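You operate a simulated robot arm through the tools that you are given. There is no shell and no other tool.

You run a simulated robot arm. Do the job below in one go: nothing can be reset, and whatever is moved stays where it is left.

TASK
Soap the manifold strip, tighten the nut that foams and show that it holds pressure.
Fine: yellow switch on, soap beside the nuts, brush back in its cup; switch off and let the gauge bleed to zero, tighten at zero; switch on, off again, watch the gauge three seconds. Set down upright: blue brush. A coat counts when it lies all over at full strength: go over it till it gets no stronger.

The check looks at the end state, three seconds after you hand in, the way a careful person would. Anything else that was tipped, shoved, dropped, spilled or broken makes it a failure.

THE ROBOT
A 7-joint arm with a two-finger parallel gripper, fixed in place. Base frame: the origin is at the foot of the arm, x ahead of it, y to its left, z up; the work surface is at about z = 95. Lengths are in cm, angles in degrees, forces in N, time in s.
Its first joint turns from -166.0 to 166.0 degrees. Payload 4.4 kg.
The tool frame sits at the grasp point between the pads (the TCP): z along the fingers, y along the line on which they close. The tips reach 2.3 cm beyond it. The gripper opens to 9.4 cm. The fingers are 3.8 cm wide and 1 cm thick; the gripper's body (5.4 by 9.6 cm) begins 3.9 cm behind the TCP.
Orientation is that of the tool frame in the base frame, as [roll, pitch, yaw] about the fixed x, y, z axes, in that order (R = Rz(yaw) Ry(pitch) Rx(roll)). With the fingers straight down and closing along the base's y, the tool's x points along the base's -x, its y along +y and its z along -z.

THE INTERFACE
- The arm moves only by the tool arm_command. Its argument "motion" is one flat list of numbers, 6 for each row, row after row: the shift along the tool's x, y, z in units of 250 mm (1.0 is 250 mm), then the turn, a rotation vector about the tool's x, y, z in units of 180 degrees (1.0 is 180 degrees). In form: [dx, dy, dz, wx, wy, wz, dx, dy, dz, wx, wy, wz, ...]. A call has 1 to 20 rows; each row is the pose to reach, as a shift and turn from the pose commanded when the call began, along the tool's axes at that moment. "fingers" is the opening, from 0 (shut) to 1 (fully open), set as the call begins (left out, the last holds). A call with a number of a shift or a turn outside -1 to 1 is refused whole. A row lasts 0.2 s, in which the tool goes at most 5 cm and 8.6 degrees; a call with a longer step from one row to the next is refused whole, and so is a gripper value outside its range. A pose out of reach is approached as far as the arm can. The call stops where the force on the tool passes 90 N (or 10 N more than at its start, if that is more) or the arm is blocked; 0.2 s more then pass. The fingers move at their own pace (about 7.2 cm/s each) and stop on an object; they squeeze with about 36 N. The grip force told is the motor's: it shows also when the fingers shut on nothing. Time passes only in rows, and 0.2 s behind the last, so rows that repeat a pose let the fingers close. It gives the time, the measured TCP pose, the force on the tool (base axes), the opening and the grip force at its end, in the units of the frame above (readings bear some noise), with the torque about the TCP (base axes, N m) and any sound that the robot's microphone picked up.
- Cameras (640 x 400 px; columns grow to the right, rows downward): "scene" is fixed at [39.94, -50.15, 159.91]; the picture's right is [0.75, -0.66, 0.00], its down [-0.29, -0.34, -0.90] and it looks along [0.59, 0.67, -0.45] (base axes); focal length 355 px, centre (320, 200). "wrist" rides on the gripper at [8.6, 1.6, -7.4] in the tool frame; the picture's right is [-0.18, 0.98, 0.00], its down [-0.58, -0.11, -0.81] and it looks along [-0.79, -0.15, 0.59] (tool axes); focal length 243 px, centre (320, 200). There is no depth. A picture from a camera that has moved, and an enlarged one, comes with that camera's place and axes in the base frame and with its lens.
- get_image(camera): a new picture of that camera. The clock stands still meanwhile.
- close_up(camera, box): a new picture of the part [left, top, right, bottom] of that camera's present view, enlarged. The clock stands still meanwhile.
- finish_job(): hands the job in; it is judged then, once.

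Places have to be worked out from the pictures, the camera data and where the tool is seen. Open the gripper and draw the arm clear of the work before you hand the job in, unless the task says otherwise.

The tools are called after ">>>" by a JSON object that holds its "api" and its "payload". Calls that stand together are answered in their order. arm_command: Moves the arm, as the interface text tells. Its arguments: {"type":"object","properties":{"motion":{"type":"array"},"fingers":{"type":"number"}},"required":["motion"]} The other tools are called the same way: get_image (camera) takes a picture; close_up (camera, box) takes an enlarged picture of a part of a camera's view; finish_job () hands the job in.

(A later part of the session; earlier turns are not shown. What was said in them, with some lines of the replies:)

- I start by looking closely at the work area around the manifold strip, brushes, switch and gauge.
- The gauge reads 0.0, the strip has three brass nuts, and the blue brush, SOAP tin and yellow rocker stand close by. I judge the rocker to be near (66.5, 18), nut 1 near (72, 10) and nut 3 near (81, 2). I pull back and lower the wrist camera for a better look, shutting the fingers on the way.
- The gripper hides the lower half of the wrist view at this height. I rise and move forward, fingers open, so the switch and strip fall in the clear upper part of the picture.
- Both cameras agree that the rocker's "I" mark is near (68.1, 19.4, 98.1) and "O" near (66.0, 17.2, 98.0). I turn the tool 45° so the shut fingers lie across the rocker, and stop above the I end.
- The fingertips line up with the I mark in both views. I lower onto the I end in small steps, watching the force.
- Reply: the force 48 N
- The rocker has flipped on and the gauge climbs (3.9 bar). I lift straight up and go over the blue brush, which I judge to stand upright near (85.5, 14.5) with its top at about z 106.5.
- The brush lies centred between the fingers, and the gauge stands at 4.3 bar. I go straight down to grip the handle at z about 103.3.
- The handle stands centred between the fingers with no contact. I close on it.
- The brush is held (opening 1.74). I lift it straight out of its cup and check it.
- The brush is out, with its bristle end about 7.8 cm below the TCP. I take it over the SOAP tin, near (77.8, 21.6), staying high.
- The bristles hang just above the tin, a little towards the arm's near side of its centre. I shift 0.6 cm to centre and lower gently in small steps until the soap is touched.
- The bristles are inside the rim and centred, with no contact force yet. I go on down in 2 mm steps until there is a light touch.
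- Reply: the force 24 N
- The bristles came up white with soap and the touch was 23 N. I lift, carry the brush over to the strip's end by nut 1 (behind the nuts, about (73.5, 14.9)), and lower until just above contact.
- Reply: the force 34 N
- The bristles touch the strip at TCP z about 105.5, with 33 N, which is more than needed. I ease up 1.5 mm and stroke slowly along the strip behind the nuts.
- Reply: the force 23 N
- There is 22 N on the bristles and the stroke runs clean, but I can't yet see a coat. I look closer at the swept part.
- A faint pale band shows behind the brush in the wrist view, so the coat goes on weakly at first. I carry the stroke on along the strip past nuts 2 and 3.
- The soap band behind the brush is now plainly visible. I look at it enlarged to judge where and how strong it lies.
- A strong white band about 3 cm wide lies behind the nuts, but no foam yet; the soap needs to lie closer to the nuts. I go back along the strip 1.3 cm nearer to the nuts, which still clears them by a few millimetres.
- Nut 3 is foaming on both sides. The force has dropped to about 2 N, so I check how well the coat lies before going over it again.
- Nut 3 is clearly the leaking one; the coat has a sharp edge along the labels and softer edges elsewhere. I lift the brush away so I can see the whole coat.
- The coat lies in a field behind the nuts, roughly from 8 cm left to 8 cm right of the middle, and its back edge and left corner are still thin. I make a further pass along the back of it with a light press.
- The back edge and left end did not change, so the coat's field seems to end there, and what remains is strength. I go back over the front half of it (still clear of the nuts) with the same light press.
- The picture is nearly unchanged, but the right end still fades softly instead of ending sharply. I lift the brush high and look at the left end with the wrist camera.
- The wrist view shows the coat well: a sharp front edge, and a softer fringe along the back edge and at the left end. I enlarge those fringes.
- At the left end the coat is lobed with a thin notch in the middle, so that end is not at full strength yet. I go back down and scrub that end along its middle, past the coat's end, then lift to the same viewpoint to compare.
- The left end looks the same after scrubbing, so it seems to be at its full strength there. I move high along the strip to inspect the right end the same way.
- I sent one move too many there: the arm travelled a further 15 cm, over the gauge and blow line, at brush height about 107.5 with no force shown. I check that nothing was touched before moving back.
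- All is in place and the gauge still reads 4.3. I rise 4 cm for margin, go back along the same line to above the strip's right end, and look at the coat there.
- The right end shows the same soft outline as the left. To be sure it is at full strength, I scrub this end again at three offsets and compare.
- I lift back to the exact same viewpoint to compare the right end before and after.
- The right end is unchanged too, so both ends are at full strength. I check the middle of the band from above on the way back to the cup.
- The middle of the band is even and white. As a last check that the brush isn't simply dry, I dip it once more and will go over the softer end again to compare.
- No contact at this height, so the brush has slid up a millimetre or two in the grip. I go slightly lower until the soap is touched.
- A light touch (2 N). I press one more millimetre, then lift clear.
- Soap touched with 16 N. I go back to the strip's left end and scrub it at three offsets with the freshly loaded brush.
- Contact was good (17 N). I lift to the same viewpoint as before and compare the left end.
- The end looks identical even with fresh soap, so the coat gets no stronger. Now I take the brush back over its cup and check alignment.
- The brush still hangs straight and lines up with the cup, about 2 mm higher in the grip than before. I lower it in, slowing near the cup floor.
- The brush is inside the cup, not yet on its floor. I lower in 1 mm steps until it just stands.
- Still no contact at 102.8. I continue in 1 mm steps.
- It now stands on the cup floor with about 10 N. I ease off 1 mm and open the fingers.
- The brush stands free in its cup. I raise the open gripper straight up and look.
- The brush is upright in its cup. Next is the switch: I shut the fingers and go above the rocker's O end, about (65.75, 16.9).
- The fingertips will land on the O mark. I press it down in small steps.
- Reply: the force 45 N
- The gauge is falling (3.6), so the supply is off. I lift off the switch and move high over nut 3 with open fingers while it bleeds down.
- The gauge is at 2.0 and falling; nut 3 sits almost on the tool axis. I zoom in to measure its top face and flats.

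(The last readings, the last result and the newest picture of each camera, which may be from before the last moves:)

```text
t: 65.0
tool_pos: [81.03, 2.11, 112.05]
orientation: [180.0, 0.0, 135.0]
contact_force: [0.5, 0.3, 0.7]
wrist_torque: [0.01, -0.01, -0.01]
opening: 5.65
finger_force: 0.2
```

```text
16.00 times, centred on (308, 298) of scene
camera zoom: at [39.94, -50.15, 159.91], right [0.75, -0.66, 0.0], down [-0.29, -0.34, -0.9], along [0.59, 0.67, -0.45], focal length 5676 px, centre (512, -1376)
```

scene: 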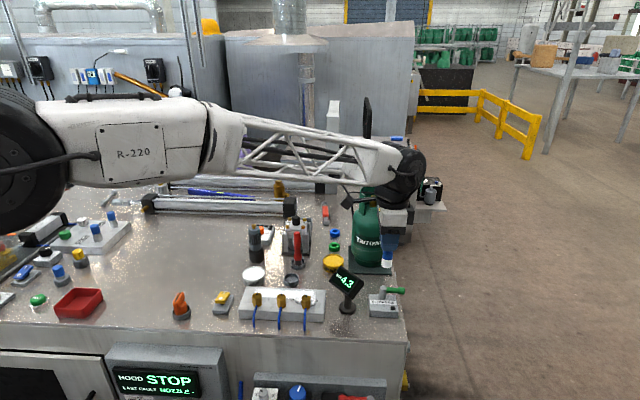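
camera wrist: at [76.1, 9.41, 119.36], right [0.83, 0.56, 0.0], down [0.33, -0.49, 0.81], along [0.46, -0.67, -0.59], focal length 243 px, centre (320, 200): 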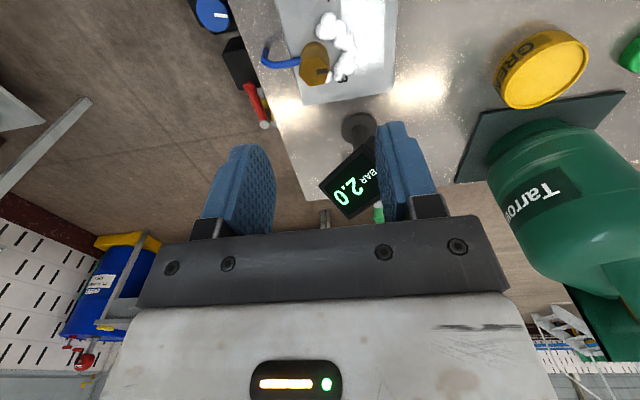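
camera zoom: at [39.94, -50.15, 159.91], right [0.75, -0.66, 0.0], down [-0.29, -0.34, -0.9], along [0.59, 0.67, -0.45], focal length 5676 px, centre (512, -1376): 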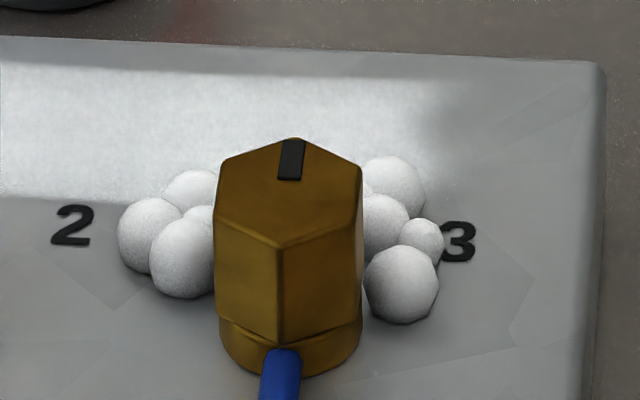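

From both views nut 3's axis is at about (80.9, 1.65), its top at z 100.65, with flats facing 75°, 15° and -45°. I turn the tool to meet the 75° flats and centre it at z 106, letting the gauge bleed on.

>>> {"api": "arm_command", "payload": {"motion": [-0.0032, -0.0046, 0.06, 0, 0, -0.0417, -0.0064, -0.0092, 0.12, 0, 0, -0.0833, -0.0095, -0.0138, 0.18, 0, 0, -0.125, -0.0127, -0.0184, 0.24, 0, 0, -0.16667, -0.0127, -0.0184, 0.24, 0, 0, -0.16667], "fingers": 0.45}}

>>> {"api": "close_up", "payload": {"camera": "wrist", "box": [240, 30, 400, 130]}}

>>> {"api": "close_up", "payload": {"camera": "scene", "box": [260, 250, 388, 330]}}

```text
t: 66.2
tool_pos: [81.04, 1.61, 106.11]
orientation: [180.0, 0.0, 165.1]
contact_force: [-0.1, 0.1, 0.5]
wrist_torque: [0.02, 0.01, 0.01]
opening: 4.22
finger_force: 0.1
```

```text
4.00 times, centred on (320, 80) of wrist
camera zoom: at [73.04, 5.4, 113.4], right [0.43, 0.9, 0.0], down [0.53, -0.26, 0.81], along [0.73, -0.35, -0.59], focal length 970 px, centre (320, 680)
```

zoom: 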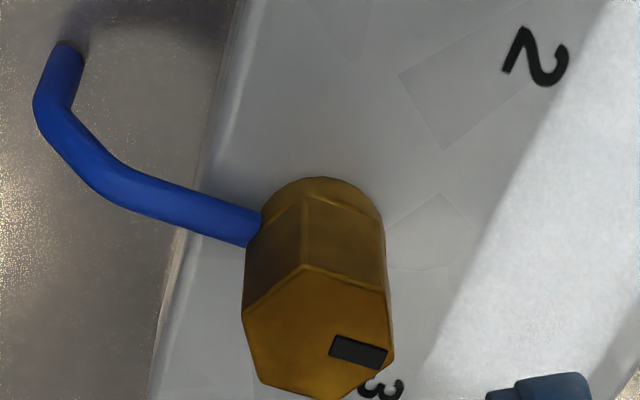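

```text
5.00 times, centred on (324, 290) of scene
camera zoom: at [39.94, -50.15, 159.91], right [0.75, -0.66, 0.0], down [-0.29, -0.34, -0.9], along [0.59, 0.67, -0.45], focal length 1774 px, centre (300, -250)
```

zoom: 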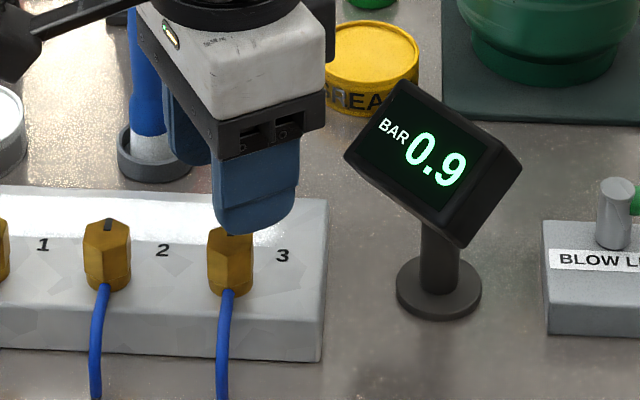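

The gauge reads 0.9 and the foam has gone down with the pressure; the nut is exactly on the tool axis. I lower the open fingers around its hex to z 101.15 and wait there.

>>> {"api": "arm_command", "payload": {"motion": [0, 0, 0.08, 0, 0, 0, 0, 0, 0.14, 0, 0, 0, 0, 0, 0.17, 0, 0, 0, 0, 0, 0.185, 0, 0, 0, 0, 0, 0.194, 0, 0, 0, 0, 0, 0.194, 0, 0, 0, 0, 0, 0.194, 0, 0, 0]}}

>>> {"api": "close_up", "payload": {"camera": "wrist", "box": [220, 50, 420, 175]}}

>>> {"api": "close_up", "payload": {"camera": "scene", "box": [270, 260, 382, 330]}}

```text
t: 67.8
tool_pos: [80.96, 1.64, 100.97]
orientation: [180.0, 0.1, 165.0]
contact_force: [-0.1, -0.9, -0.6]
wrist_torque: [0.01, 0.04, -0.03]
opening: 4.24
finger_force: 0.1
```

```text
3.20 times, centred on (320, 112) of wrist
camera zoom: at [73.03, 5.46, 108.48], right [0.43, 0.9, 0.0], down [0.53, -0.26, 0.81], along [0.73, -0.35, -0.59], focal length 776 px, centre (320, 480)
```

zoom: 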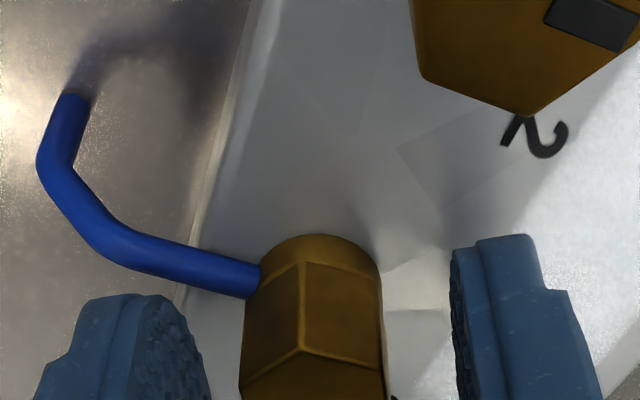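

```text
5.71 times, centred on (326, 295) of scene
camera zoom: at [39.94, -50.15, 159.91], right [0.75, -0.66, 0.0], down [-0.29, -0.34, -0.9], along [0.59, 0.67, -0.45], focal length 2027 px, centre (286, -343)
```

zoom: 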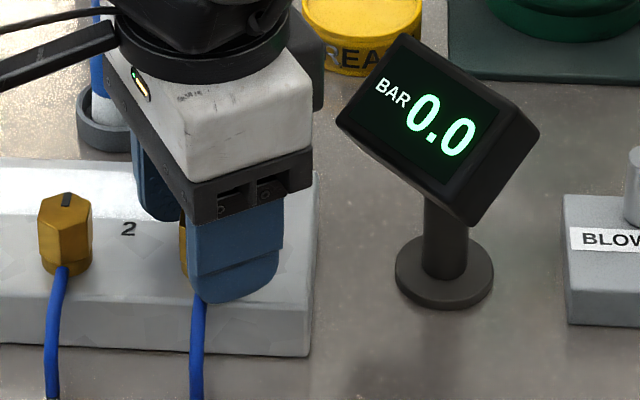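

The gauge now reads 0.0. I close the fingers on the nut's flats.

>>> {"api": "arm_command", "payload": {"motion": [0, 0, 0, 0, 0, 0, 0, 0, 0, 0, 0, 0, 0, 0, 0, 0, 0, 0], "fingers": 0}}

>>> {"api": "close_up", "payload": {"camera": "wrist", "box": [220, 50, 420, 175]}}

>>> {"api": "close_up", "payload": {"camera": "scene", "box": [270, 260, 382, 330]}}

```text
t: 68.6
tool_pos: [80.92, 1.72, 101.06]
orientation: [180.0, 0.0, 165.0]
contact_force: [-4.5, -10.9, -0.1]
wrist_torque: [0.32, -0.12, 0.02]
opening: 2.29
finger_force: 44.7
```

```text
3.20 times, centred on (320, 112) of wrist
camera zoom: at [73.02, 5.43, 108.48], right [0.43, 0.9, 0.0], down [0.53, -0.26, 0.81], along [0.73, -0.35, -0.59], focal length 776 px, centre (320, 480)
```

zoom: 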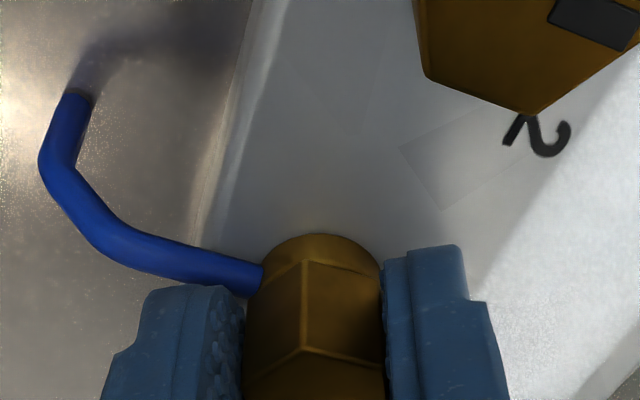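

```text
5.71 times, centred on (326, 295) of scene
camera zoom: at [39.94, -50.15, 159.91], right [0.75, -0.66, 0.0], down [-0.29, -0.34, -0.9], along [0.59, 0.67, -0.45], focal length 2027 px, centre (286, -343)
```

zoom: 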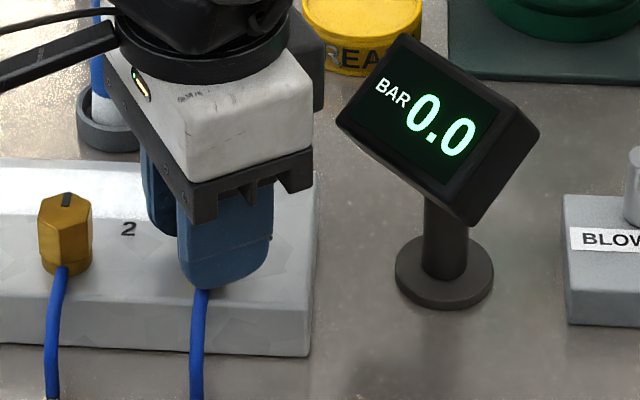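

The nut is held (opening 2.29). With the gauge at zero I turn it clockwise, 15° first, watching the torque.

>>> {"api": "arm_command", "payload": {"motion": [0, 0, 0, 0, 0, 0.0278, 0, 0, 0, 0, 0, 0.0556, 0, 0, 0, 0, 0, 0.0833]}}

>>> {"api": "close_up", "payload": {"camera": "wrist", "box": [220, 50, 420, 175]}}

```text
t: 69.4
tool_pos: [80.88, 1.74, 101.14]
orientation: [180.0, 0.1, 149.9]
contact_force: [-8.2, -18.4, -0.7]
wrist_torque: [-0.1, -0.8, 0.02]
opening: 2.28
finger_force: 45.0
```

```text
3.20 times, centred on (320, 112) of wrist
camera zoom: at [74.27, 7.34, 108.48], right [0.65, 0.76, 0.0], down [0.45, -0.39, 0.81], along [0.61, -0.53, -0.59], focal length 776 px, centre (320, 480)
```

zoom: 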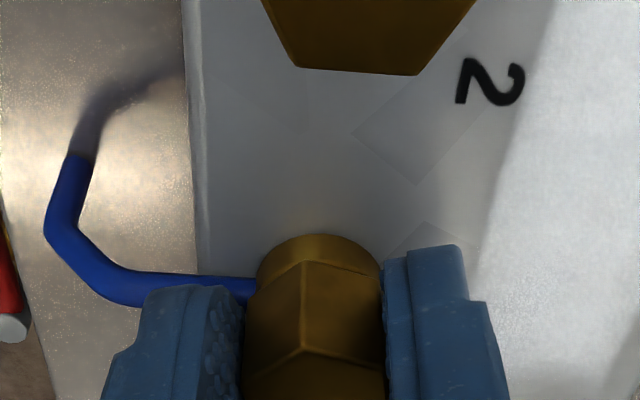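

The nut turns along with the fingers and the torque is still nearly nil. I keep turning another 30°, easing the sideways load by about 1 mm.

>>> {"api": "arm_command", "payload": {"motion": [0, -0.0036, 0, 0, 0, 0.0278, 0, -0.0036, 0, 0, 0, 0.0556, 0, -0.0036, 0, 0, 0, 0.0833, 0, -0.0036, 0, 0, 0, 0.1111, 0, -0.0036, 0, 0, 0, 0.1389, 0, -0.0036, 0, 0, 0, 0.1667]}}

>>> {"api": "close_up", "payload": {"camera": "wrist", "box": [220, 50, 420, 175]}}

```text
t: 70.8
tool_pos: [81.05, 1.69, 101.08]
orientation: [179.9, 0.0, 119.8]
contact_force: [-5.8, -5.9, -5.0]
wrist_torque: [1.02, 0.29, 0.01]
opening: 2.27
finger_force: 45.4
```

```text
3.20 times, centred on (320, 112) of wrist
camera zoom: at [78.02, 9.89, 108.48], right [0.94, 0.33, 0.0], down [0.2, -0.56, 0.81], along [0.27, -0.76, -0.59], focal length 776 px, centre (320, 480)
```

zoom: 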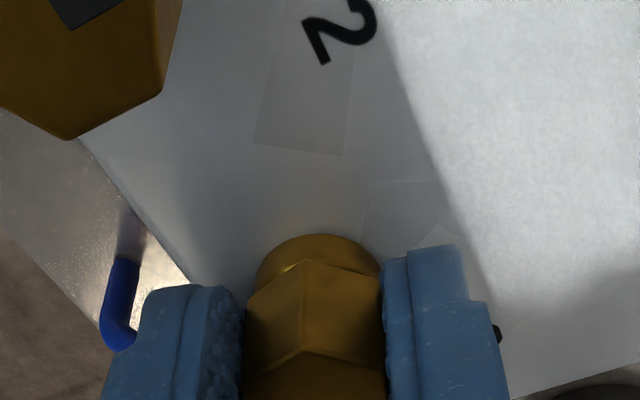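

45° done, with still no turning resistance. I turn on in 5° steps, another 30°.

>>> {"api": "arm_command", "payload": {"motion": [0, 0, 0, 0, 0, 0.0278, 0, 0, 0, 0, 0, 0.0556, 0, 0, 0, 0, 0, 0.0833, 0, 0, 0, 0, 0, 0.1111, 0, 0, 0, 0, 0, 0.1389, 0, 0, 0, 0, 0, 0.1667]}}

>>> {"api": "close_up", "payload": {"camera": "wrist", "box": [220, 50, 420, 175]}}

>>> {"api": "close_up", "payload": {"camera": "scene", "box": [270, 260, 382, 330]}}

```text
t: 72.2
tool_pos: [80.9, 1.64, 101.1]
orientation: [-180.0, 0.0, 89.9]
contact_force: [-19.2, -2.1, -6.9]
wrist_torque: [-0.02, -0.2, 0.0]
opening: 2.29
finger_force: 45.0
```

```text
3.20 times, centred on (320, 112) of wrist
camera zoom: at [82.53, 10.22, 108.48], right [0.98, -0.19, 0.0], down [-0.11, -0.58, 0.81], along [-0.15, -0.79, -0.59], focal length 776 px, centre (320, 480)
```

zoom: 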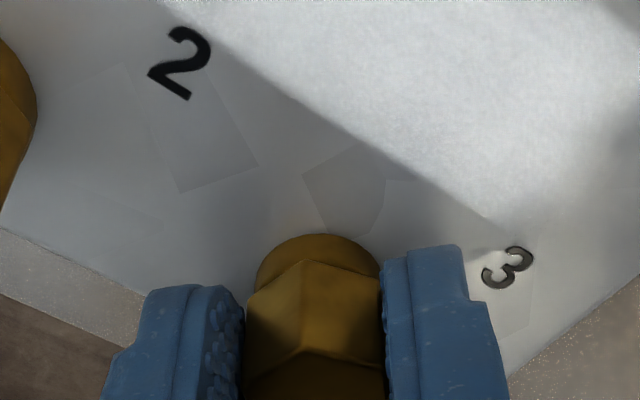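

```text
5.71 times, centred on (326, 295) of scene
camera zoom: at [39.94, -50.15, 159.91], right [0.75, -0.66, 0.0], down [-0.29, -0.34, -0.9], along [0.59, 0.67, -0.45], focal length 2027 px, centre (286, -343)
```

zoom: 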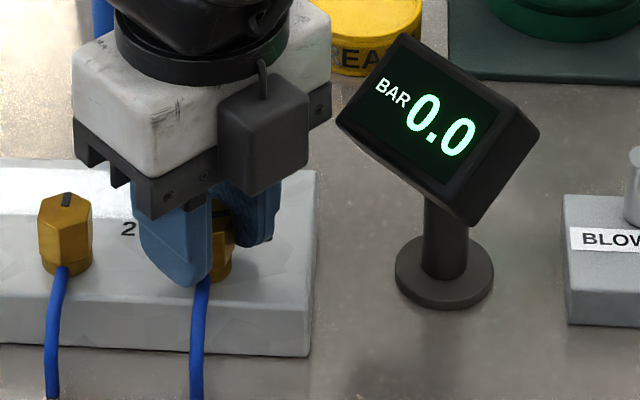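

75° turned, gauge at 0.0, no resistance yet. I ease 1 mm sideways and turn another 45° in 5° steps.

>>> {"api": "arm_command", "payload": {"motion": [0, -0.004, 0, 0, 0, 0.0278, 0, -0.004, 0, 0, 0, 0.0556, 0, -0.004, 0, 0, 0, 0.0833, 0, -0.004, 0, 0, 0, 0.1111, 0, -0.004, 0, 0, 0, 0.1389, 0, -0.004, 0, 0, 0, 0.1667]}}

>>> {"api": "close_up", "payload": {"camera": "wrist", "box": [220, 50, 420, 175]}}

```text
t: 73.6
tool_pos: [80.83, 1.57, 101.16]
orientation: [-180.0, -0.1, 59.9]
contact_force: [14.6, -1.5, -12.3]
wrist_torque: [0.06, 0.37, 0.37]
opening: 2.27
finger_force: 45.3
```

```text
3.20 times, centred on (320, 112) of wrist
camera zoom: at [86.59, 8.25, 108.52], right [0.76, -0.65, 0.0], down [-0.39, -0.45, 0.81], along [-0.53, -0.61, -0.59], focal length 776 px, centre (320, 480)
```

zoom: 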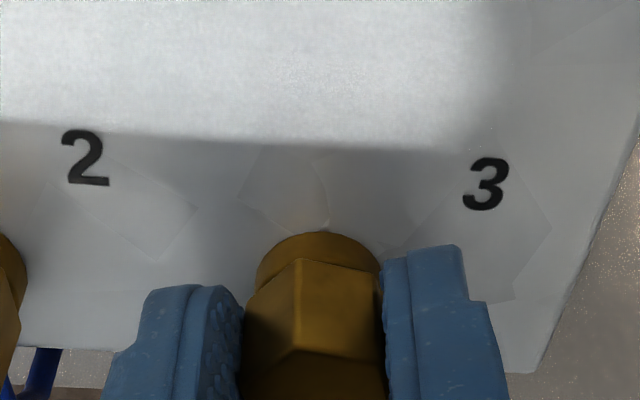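

Now there is resistance: 0.37 N m after 105°. I continue in small 2.5° steps and watch the torque.

>>> {"api": "arm_command", "payload": {"motion": [0, 0, 0, 0, 0, 0.0139, 0, 0, 0, 0, 0, 0.0278, 0, 0, 0, 0, 0, 0.0417]}}

>>> {"api": "close_up", "payload": {"camera": "wrist", "box": [220, 50, 420, 175]}}

```text
t: 74.4
tool_pos: [80.82, 1.58, 101.2]
orientation: [180.0, 0.0, 52.4]
contact_force: [3.6, -1.6, 0.5]
wrist_torque: [0.04, -0.08, 0.17]
opening: 2.23
finger_force: 45.0
```

```text
3.20 times, centred on (320, 112) of wrist
camera zoom: at [87.39, 7.44, 108.54], right [0.67, -0.75, 0.0], down [-0.44, -0.39, 0.81], along [-0.6, -0.54, -0.59], focal length 776 px, centre (320, 480)
```

zoom: 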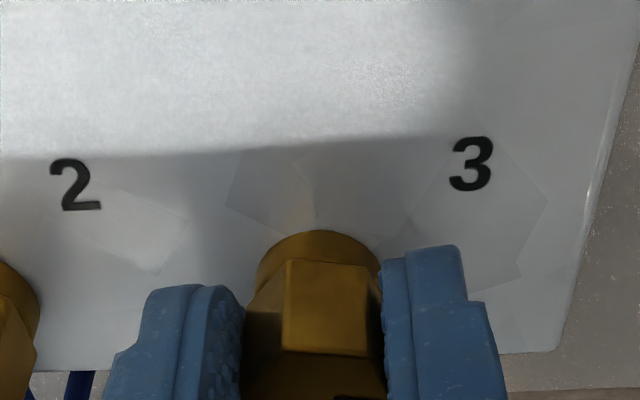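

The nut's edge has begun to lag behind the fingers, so it has come up against its stop and the pads are slipping a little. I open the fingers to see how the nut now stands.

>>> {"api": "arm_command", "payload": {"motion": [0, 0, 0, 0, 0, 0, 0, 0, 0, 0, 0, 0, 0, 0, -0.1, 0, 0, 0, 0, 0, -0.2, 0, 0, 0, 0, 0, -0.3, 0, 0, 0], "fingers": 0.45}}

>>> {"api": "close_up", "payload": {"camera": "wrist", "box": [270, 40, 370, 102]}}

>>> {"api": "close_up", "payload": {"camera": "scene", "box": [260, 270, 356, 330]}}

```text
t: 75.6
tool_pos: [80.81, 1.56, 108.64]
orientation: [-179.8, 0.2, 52.5]
contact_force: [-0.3, 0.6, 0.0]
wrist_torque: [-0.01, 0.01, -0.02]
opening: 4.22
finger_force: 0.1
```

```text
6.40 times, centred on (320, 71) of wrist
camera zoom: at [87.42, 7.4, 115.91], right [0.67, -0.74, 0.0], down [-0.44, -0.39, 0.81], along [-0.6, -0.54, -0.59], focal length 1553 px, centre (320, 1026)
```

zoom: 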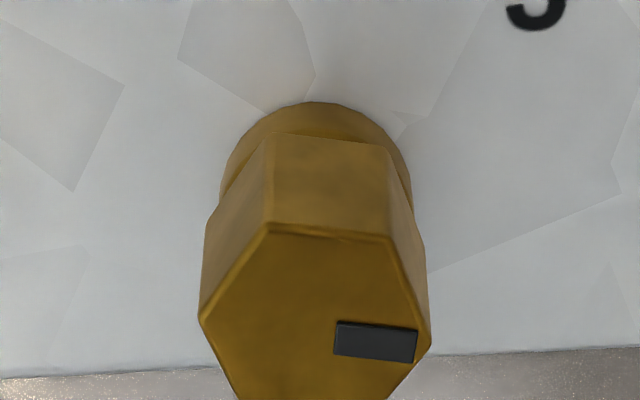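

```text
6.67 times, centred on (308, 300) of scene
camera zoom: at [39.94, -50.15, 159.91], right [0.75, -0.66, 0.0], down [-0.29, -0.34, -0.9], along [0.59, 0.67, -0.45], focal length 2365 px, centre (400, -467)
```

zoom: 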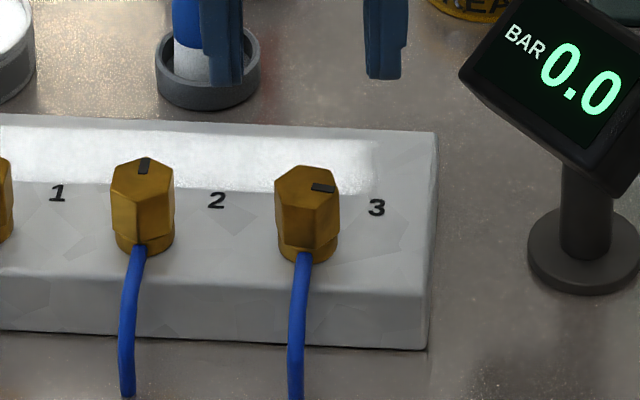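

The mark on nut 3 has swung about 100° clockwise, and the gauge is still at 0.0. To be sure it is tight I re-grip square on its flats (12° back) and will give it one more pull.

>>> {"api": "arm_command", "payload": {"motion": [0, 0, 0.06, 0, 0, -0.0334, 0, 0, 0.14, 0, 0, -0.0667, 0, 0, 0.22, 0, 0, -0.0667, 0, 0, 0.27, 0, 0, -0.0667, 0, 0, 0.302, 0, 0, -0.0667]}}

>>> {"api": "arm_command", "payload": {"motion": [0, 0, 0, 0, 0, 0, 0, 0, 0, 0, 0, 0, 0, 0, 0, 0, 0, 0], "fingers": 0}}

>>> {"api": "close_up", "payload": {"camera": "wrist", "box": [220, 50, 420, 175]}}

```text
t: 76.8
tool_pos: [80.95, 1.63, 101.03]
orientation: [-179.9, 0.0, 64.5]
contact_force: [0.4, 0.9, 0.8]
wrist_torque: [-0.02, -0.02, -0.03]
opening: 4.26
finger_force: 0.1
```

```text
t: 77.6
tool_pos: [80.89, 1.49, 101.13]
orientation: [-180.0, 0.0, 64.5]
contact_force: [11.7, -2.9, -5.6]
wrist_torque: [0.44, -0.05, 0.0]
opening: 2.27
finger_force: 44.8
```

```text
3.20 times, centred on (320, 112) of wrist
camera zoom: at [86.04, 8.65, 108.42], right [0.81, -0.59, 0.0], down [-0.35, -0.48, 0.81], along [-0.48, -0.65, -0.59], focal length 776 px, centre (320, 480)
```

zoom: 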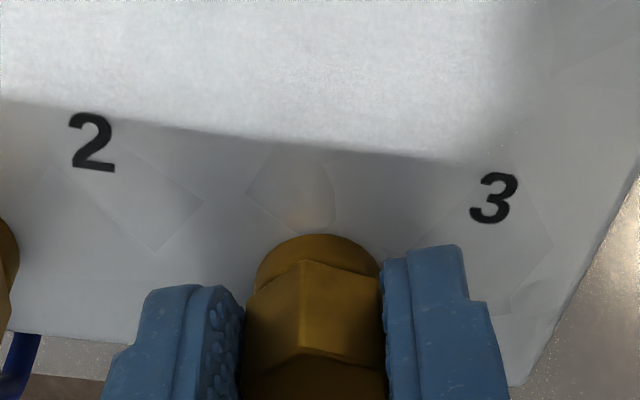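

Square grip again (edge centred). I turn 5° and read the torque.

>>> {"api": "arm_command", "payload": {"motion": [0, 0, 0, 0, 0, 0.0139, 0, 0, 0, 0, 0, 0.0278]}}

>>> {"api": "close_up", "payload": {"camera": "wrist", "box": [220, 50, 420, 175]}}

```text
t: 78.2
tool_pos: [80.95, 1.75, 100.97]
orientation: [179.9, 0.0, 59.5]
contact_force: [17.3, -1.3, -8.3]
wrist_torque: [0.08, 0.09, 0.34]
opening: 2.3
finger_force: 44.7
```

```text
3.20 times, centred on (320, 112) of wrist
camera zoom: at [86.64, 8.18, 108.43], right [0.75, -0.66, 0.0], down [-0.39, -0.45, 0.81], along [-0.53, -0.61, -0.59], focal length 776 px, centre (320, 480)
```

zoom: 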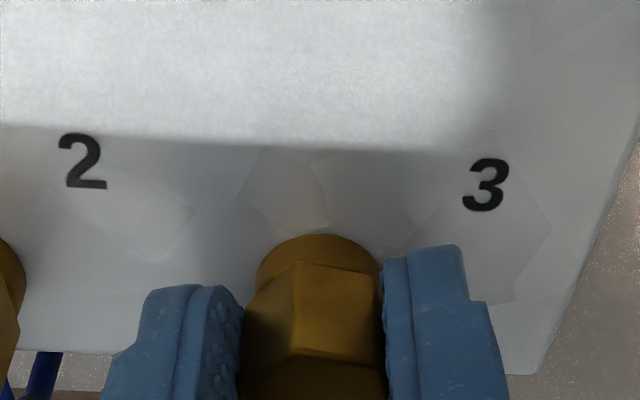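

The nut doesn't move any more against 0.34 N m; it is up tight. I open, lift away from it and check.

>>> {"api": "arm_command", "payload": {"motion": [0, 0, 0, 0, 0, 0, 0, 0, 0, 0, 0, 0, 0, 0, -0.1, 0, 0, 0, 0, 0, -0.25, 0, 0, 0, 0, 0, -0.42, 0, 0, 0], "fingers": 0.45}}

>>> {"api": "close_up", "payload": {"camera": "scene", "box": [200, 220, 400, 345]}}

>>> {"api": "close_up", "payload": {"camera": "scene", "box": [236, 282, 332, 342]}}

```text
t: 79.4
tool_pos: [80.76, 1.49, 111.58]
orientation: [180.0, 0.0, 59.4]
contact_force: [0.0, 0.4, -0.3]
wrist_torque: [0.01, 0.0, 0.02]
opening: 4.24
finger_force: 0.1
```

```text
3.20 times, centred on (300, 282) of scene
camera zoom: at [39.94, -50.15, 159.91], right [0.75, -0.66, 0.0], down [-0.29, -0.34, -0.9], along [0.59, 0.67, -0.45], focal length 1135 px, centre (384, -64)
```

zoom: 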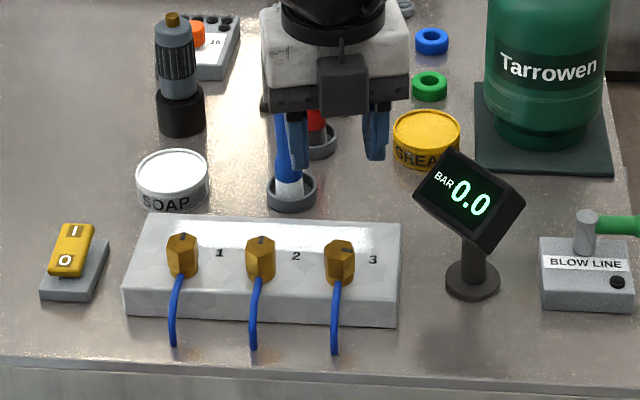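

```text
6.67 times, centred on (284, 312) of scene
camera zoom: at [39.94, -50.15, 159.91], right [0.75, -0.66, 0.0], down [-0.29, -0.34, -0.9], along [0.59, 0.67, -0.45], focal length 2365 px, centre (560, -547)
```

zoom: 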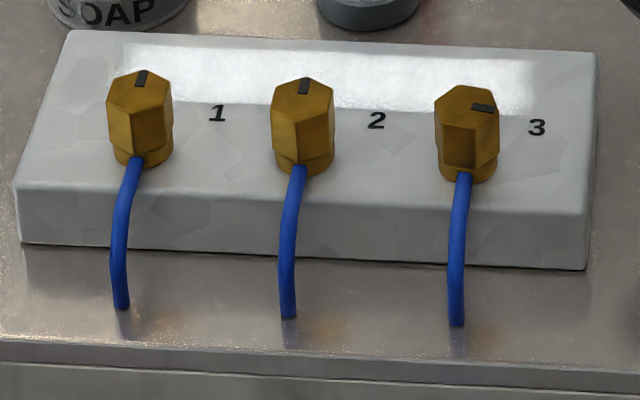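

Everything stands as it should, with the nut's mark turned and the gauge at 0.0. I go back above the rocker's I end with shut fingers, turning the tool back to 135°.

>>> {"api": "arm_command", "payload": {"motion": [0.0414, -0.0884, 0.0249, 0, 0, -0.0466, 0.0828, -0.1768, 0.0498, 0, 0, -0.0932, 0.1243, -0.2652, 0.0747, 0, 0, -0.1398, 0.1657, -0.3536, 0.0996, 0, 0, -0.1864, 0.2071, -0.442, 0.1244, 0, 0, -0.233, 0.2485, -0.5304, 0.1493, 0, 0, -0.2796, 0.29, -0.6188, 0.1742, 0, 0, -0.3262, 0.3314, -0.7072, 0.1991, 0, 0, -0.3728, 0.3728, -0.7956, 0.224, 0, 0, -0.4194], "fingers": 0}}

>>> {"api": "close_up", "payload": {"camera": "scene", "box": [160, 220, 360, 345]}}

>>> {"api": "close_up", "payload": {"camera": "wrist", "box": [220, 20, 412, 140]}}

```text
t: 81.4
tool_pos: [68.36, 19.73, 105.98]
orientation: [-179.9, 0.1, 135.1]
contact_force: [0.0, -0.3, -0.2]
wrist_torque: [-0.01, 0.01, -0.02]
opening: 0.0
finger_force: 35.9
```

```text
3.20 times, centred on (260, 282) of scene
camera zoom: at [39.94, -50.15, 159.91], right [0.75, -0.66, 0.0], down [-0.29, -0.34, -0.9], along [0.59, 0.67, -0.45], focal length 1135 px, centre (512, -64)
```

zoom: 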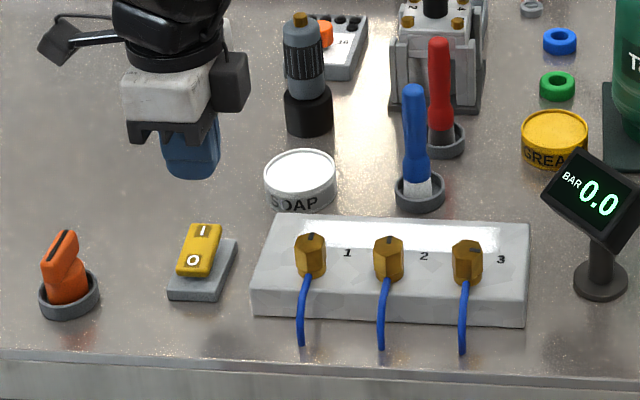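

```text
3.33 times, centred on (316, 80) of wrist
camera zoom: at [63.39, 26.97, 113.34], right [0.82, 0.57, 0.0], down [0.33, -0.49, 0.81], along [0.46, -0.66, -0.59], focal length 809 px, centre (333, 600)
```

zoom: 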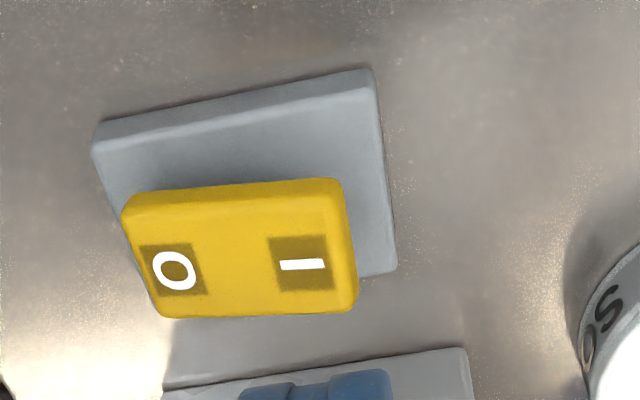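

The rocker stands at off and the tips are over the I mark. I press it as before.

>>> {"api": "arm_command", "payload": {"motion": [0, 0, 0.1, 0, 0, 0, 0, 0, 0.19, 0, 0, 0, 0, 0, 0.205, 0, 0, 0, 0, 0, 0.213, 0, 0, 0, 0, 0, 0.221, 0, 0, 0, 0, 0, 0.229, 0, 0, 0, 0, 0, 0.2375, 0, 0, 0]}}

>>> {"api": "close_up", "payload": {"camera": "scene", "box": [160, 220, 360, 345]}}

```text
t: 83.0
tool_pos: [68.39, 19.9, 100.27]
orientation: [179.7, 0.0, 134.9]
contact_force: [-20.1, 0.3, 38.6]
wrist_torque: [-0.24, 0.71, -0.19]
opening: 0.01
finger_force: 35.7
```

```text
3.20 times, centred on (260, 282) of scene
camera zoom: at [39.94, -50.15, 159.91], right [0.75, -0.66, 0.0], down [-0.29, -0.34, -0.9], along [0.59, 0.67, -0.45], focal length 1135 px, centre (512, -64)
```

zoom: 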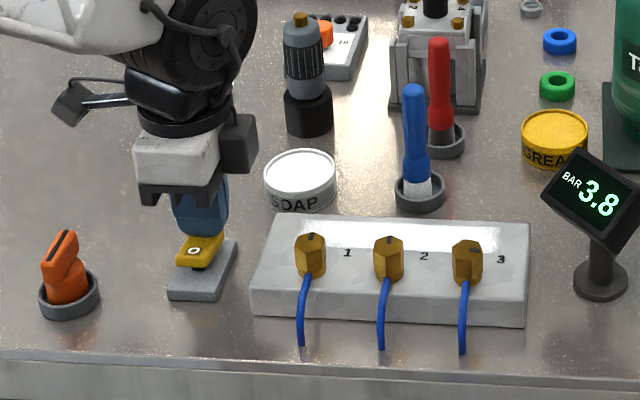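

Pressure is climbing again (3.8). I lift, shift over to the O end and wait for the gauge to settle.

>>> {"api": "arm_command", "payload": {"motion": [0, 0, -0.12, 0, 0, 0, 0, 0, -0.2376, 0, 0, 0, -0.0057, -0.1524, -0.2376, 0, 0, 0, -0.0057, -0.1524, -0.2376, 0, 0, 0, -0.0057, -0.1524, -0.2376, 0, 0, 0, -0.0057, -0.1524, -0.2376, 0, 0, 0, -0.0057, -0.1524, -0.2376, 0, 0, 0, -0.0057, -0.1524, -0.2376, 0, 0, 0, -0.0057, -0.1524, -0.2376, 0, 0, 0]}}

>>> {"api": "close_up", "payload": {"camera": "scene", "box": [160, 220, 360, 345]}}

>>> {"api": "close_up", "payload": {"camera": "scene", "box": [236, 282, 332, 342]}}

```text
t: 85.0
tool_pos: [65.74, 17.02, 105.99]
orientation: [180.0, 0.0, 135.0]
contact_force: [0.4, -0.5, 0.1]
wrist_torque: [-0.02, 0.01, 0.0]
opening: 0.0
finger_force: 35.9
```

```text
3.20 times, centred on (260, 282) of scene
camera zoom: at [39.94, -50.15, 159.91], right [0.75, -0.66, 0.0], down [-0.29, -0.34, -0.9], along [0.59, 0.67, -0.45], focal length 1135 px, centre (512, -64)
```

zoom: 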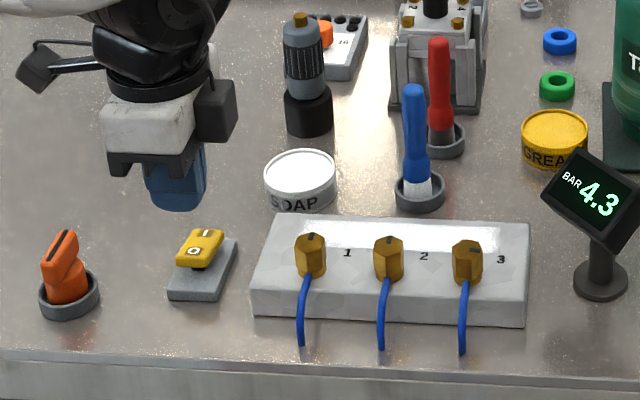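

```text
6.67 times, centred on (284, 312) of scene
camera zoom: at [39.94, -50.15, 159.91], right [0.75, -0.66, 0.0], down [-0.29, -0.34, -0.9], along [0.59, 0.67, -0.45], focal length 2365 px, centre (560, -547)
```

zoom: 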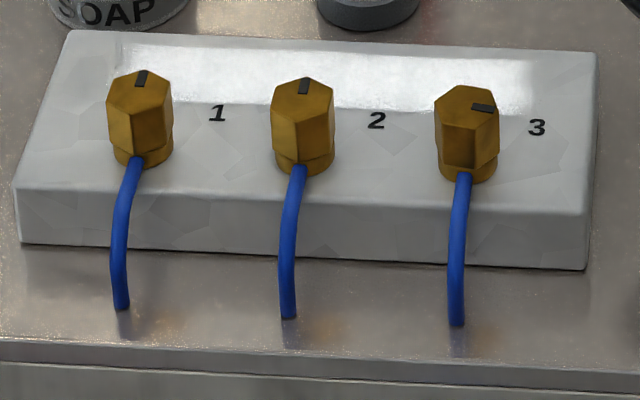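

The gauge stands at 4.3 with no foam at any nut. I press the O end to shut the supply off.

>>> {"api": "arm_command", "payload": {"motion": [0, 0, 0.1, 0, 0, 0, 0, 0, 0.18, 0, 0, 0, 0, 0, 0.2, 0, 0, 0, 0, 0, 0.21, 0, 0, 0, 0, 0, 0.22, 0, 0, 0, 0, 0, 0.229, 0, 0, 0, 0, 0, 0.236, 0, 0, 0]}}

>>> {"api": "close_up", "payload": {"camera": "scene", "box": [160, 220, 360, 345]}}

```text
t: 86.6
tool_pos: [65.85, 17.09, 100.33]
orientation: [179.9, 0.2, 135.1]
contact_force: [-21.7, -5.0, 37.0]
wrist_torque: [0.21, 0.3, 0.16]
opening: 0.0
finger_force: 36.2
```

```text
3.20 times, centred on (260, 282) of scene
camera zoom: at [39.94, -50.15, 159.91], right [0.75, -0.66, 0.0], down [-0.29, -0.34, -0.9], along [0.59, 0.67, -0.45], focal length 1135 px, centre (512, -64)
```

zoom: 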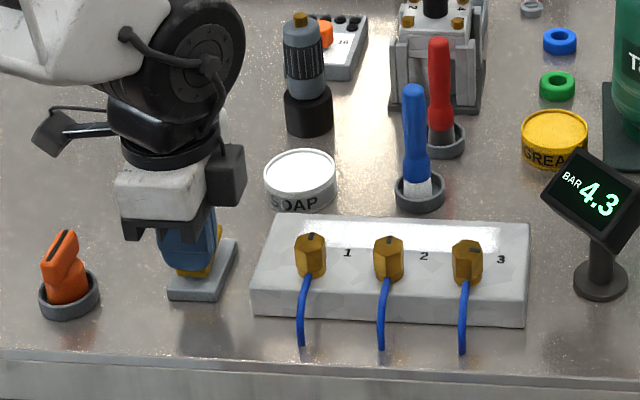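

The gauge holds at 4.3 just after pressing. I lift clear, open the gripper, and watch the gauge for a bit over a second first.

>>> {"api": "arm_command", "payload": {"motion": [0, 0, -0.1, 0, 0, 0, 0, 0, -0.26, 0, 0, 0, 0, 0, -0.42, 0, 0, 0, 0, 0, -0.58, 0, 0, 0, 0, 0, -0.74, 0, 0, 0, 0.1, -0.08, -0.8, 0, 0, 0], "fingers": 0.0}}

>>> {"api": "close_up", "payload": {"camera": "scene", "box": [160, 220, 360, 345]}}

```text
t: 88.0
tool_pos: [62.53, 17.31, 120.05]
orientation: [-179.9, 0.0, 134.9]
contact_force: [0.5, 0.3, -0.6]
wrist_torque: [-0.03, -0.02, -0.02]
opening: 0.03
finger_force: 35.2
```

```text
3.20 times, centred on (260, 282) of scene
camera zoom: at [39.94, -50.15, 159.91], right [0.75, -0.66, 0.0], down [-0.29, -0.34, -0.9], along [0.59, 0.67, -0.45], focal length 1135 px, centre (512, -64)
```

zoom: 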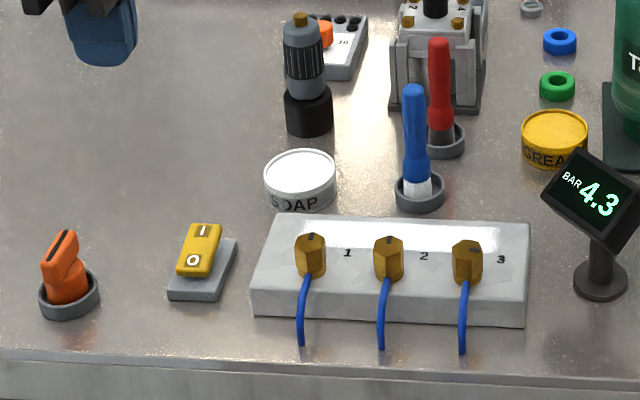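

The rocker is at off and the gauge still shows 4.3. I open the gripper and hold still for more than three seconds, watching.

>>> {"api": "arm_command", "payload": {"motion": [0, 0, 0, 0, 0, 0, 0, 0, 0, 0, 0, 0, 0, 0, 0, 0, 0, 0, 0, 0, 0, 0, 0, 0, 0, 0, 0, 0, 0, 0, 0, 0, 0, 0, 0, 0, 0, 0, 0, 0, 0, 0, 0, 0, 0, 0, 0, 0, 0, 0, 0, 0, 0, 0, 0, 0, 0, 0, 0, 0, 0, 0, 0, 0, 0, 0, 0, 0, 0, 0, 0, 0, 0, 0, 0, 0, 0, 0, 0, 0, 0, 0, 0, 0, 0, 0, 0, 0, 0, 0, 0, 0, 0, 0, 0, 0, 0, 0, 0, 0, 0, 0], "fingers": 1}}

>>> {"api": "close_up", "payload": {"camera": "scene", "box": [160, 220, 360, 345]}}

>>> {"api": "get_image", "payload": {"camera": "scene"}}

>>> {"api": "close_up", "payload": {"camera": "scene", "box": [236, 282, 332, 342]}}

```text
t: 91.6
tool_pos: [62.53, 17.46, 119.97]
orientation: [-180.0, -0.1, 135.0]
contact_force: [-0.6, -0.5, -0.6]
wrist_torque: [0.01, 0.0, -0.01]
opening: 9.38
finger_force: 0.1
```

```text
3.20 times, centred on (260, 282) of scene
camera zoom: at [39.94, -50.15, 159.91], right [0.75, -0.66, 0.0], down [-0.29, -0.34, -0.9], along [0.59, 0.67, -0.45], focal length 1135 px, centre (512, -64)
```

zoom: 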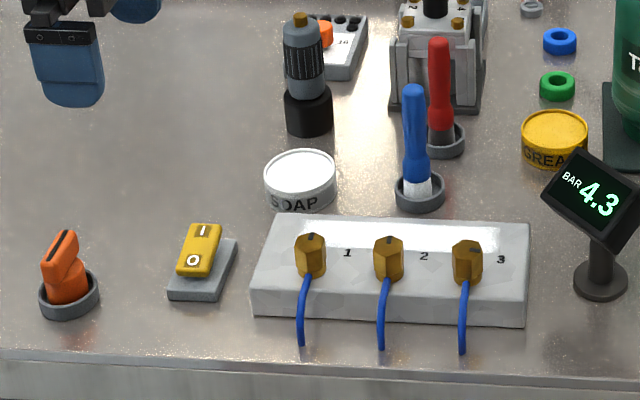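

```text
taken
```

scene: 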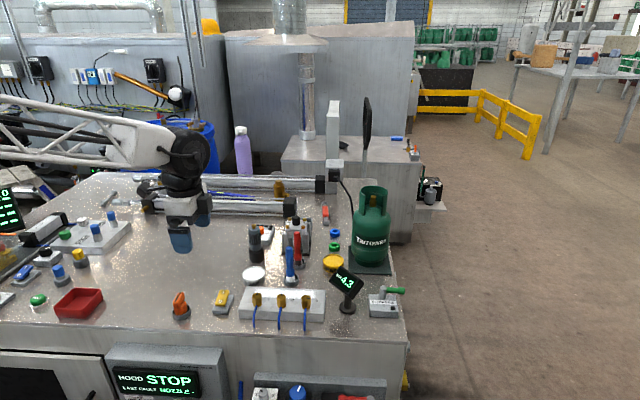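

```text
6.67 times, centred on (284, 312) of scene
camera zoom: at [39.94, -50.15, 159.91], right [0.75, -0.66, 0.0], down [-0.29, -0.34, -0.9], along [0.59, 0.67, -0.45], focal length 2365 px, centre (560, -547)
```

zoom: 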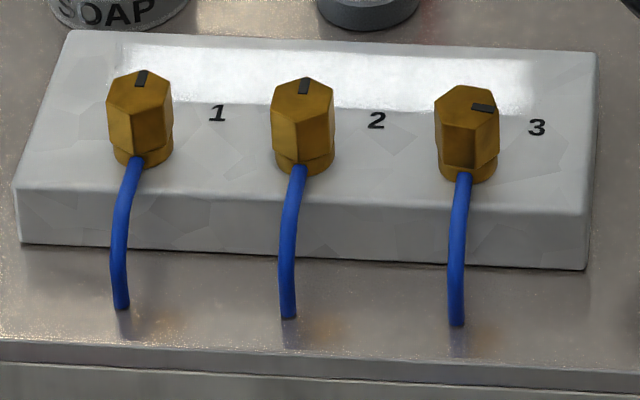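

The gauge has held 4.3 bar for five seconds with the switch off, no nut foams, and the brush stands in its cup. I draw the open gripper a little further back and up before handing in.

>>> {"api": "arm_command", "payload": {"motion": [0.09, -0.09, -0.07, 0, 0, 0, 0.18, -0.18, -0.14, 0, 0, 0, 0.28, -0.28, -0.2, 0, 0, 0]}}

>>> {"api": "get_image", "payload": {"camera": "scene"}}

>>> {"api": "close_up", "payload": {"camera": "scene", "box": [200, 220, 400, 345]}}

```text
t: 92.4
tool_pos: [52.66, 17.37, 125.1]
orientation: [-180.0, 0.0, 134.9]
contact_force: [0.1, 0.3, -0.6]
wrist_torque: [-0.02, 0.0, 0.03]
opening: 9.41
finger_force: 0.1
```

```text
taken
```

scene: 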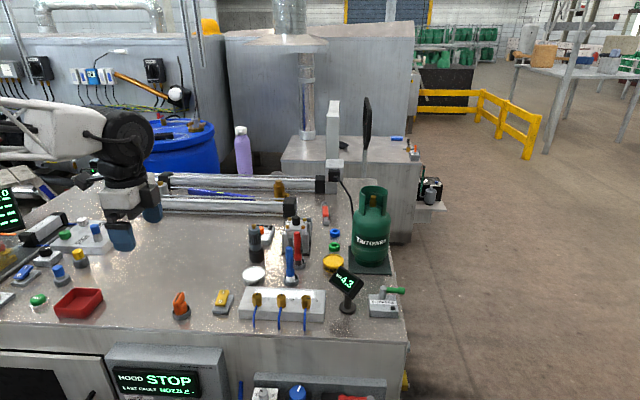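

```text
3.20 times, centred on (300, 282) of scene
camera zoom: at [39.94, -50.15, 159.91], right [0.75, -0.66, 0.0], down [-0.29, -0.34, -0.9], along [0.59, 0.67, -0.45], focal length 1135 px, centre (384, -64)
```

zoom: 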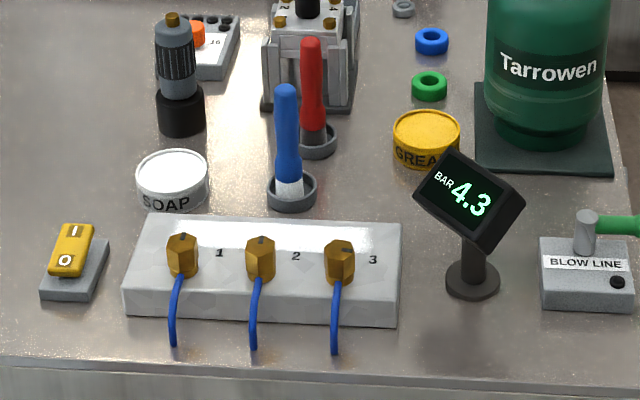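

The strip is soaped and nut 3 is tightened. The switch is off, the gauge is steady at 4.3, the brush is upright in its cup, and the arm is clear with the gripper open. I hand the job in.

>>> {"api": "finish_job", "payload": {}}

```text
The job is handed in.
```

Nut 3 was the leaking one. It is now tight, and the manifold holds 4.3 bar with the switch off.

- **Soap:** I coated the area behind the nuts until further strokes made no difference. I also re-dipped the brush as a check, and the coat got no stronger. The two ends of the band look softer than the middle, but repeated scrubbing did not change them.
- **Leak:** With the switch on, only nut 3 foamed. I put the brush back in its cup, switched off and waited for the gauge to reach 0.0 before touching the nut.
- **Tightening:** I turned nut 3 about 100° clockwise until it stopped. On a second grip it did not move against 0.34 N·m.
- **Pressure test:** With the switch on again, the gauge rose to 4.3 bar with no foam at any nut. After switching off it still read 4.3 about five seconds later.

One slip: while checking the coat I sent a move twice, so the arm carried the brush about 15 cm too far, over the gauge and the blow line. There was no contact force, and the pictures showed nothing moved.

At hand-in the blue brush stood upright in its cup, the switch was off, and the arm was clear with the gripper open.
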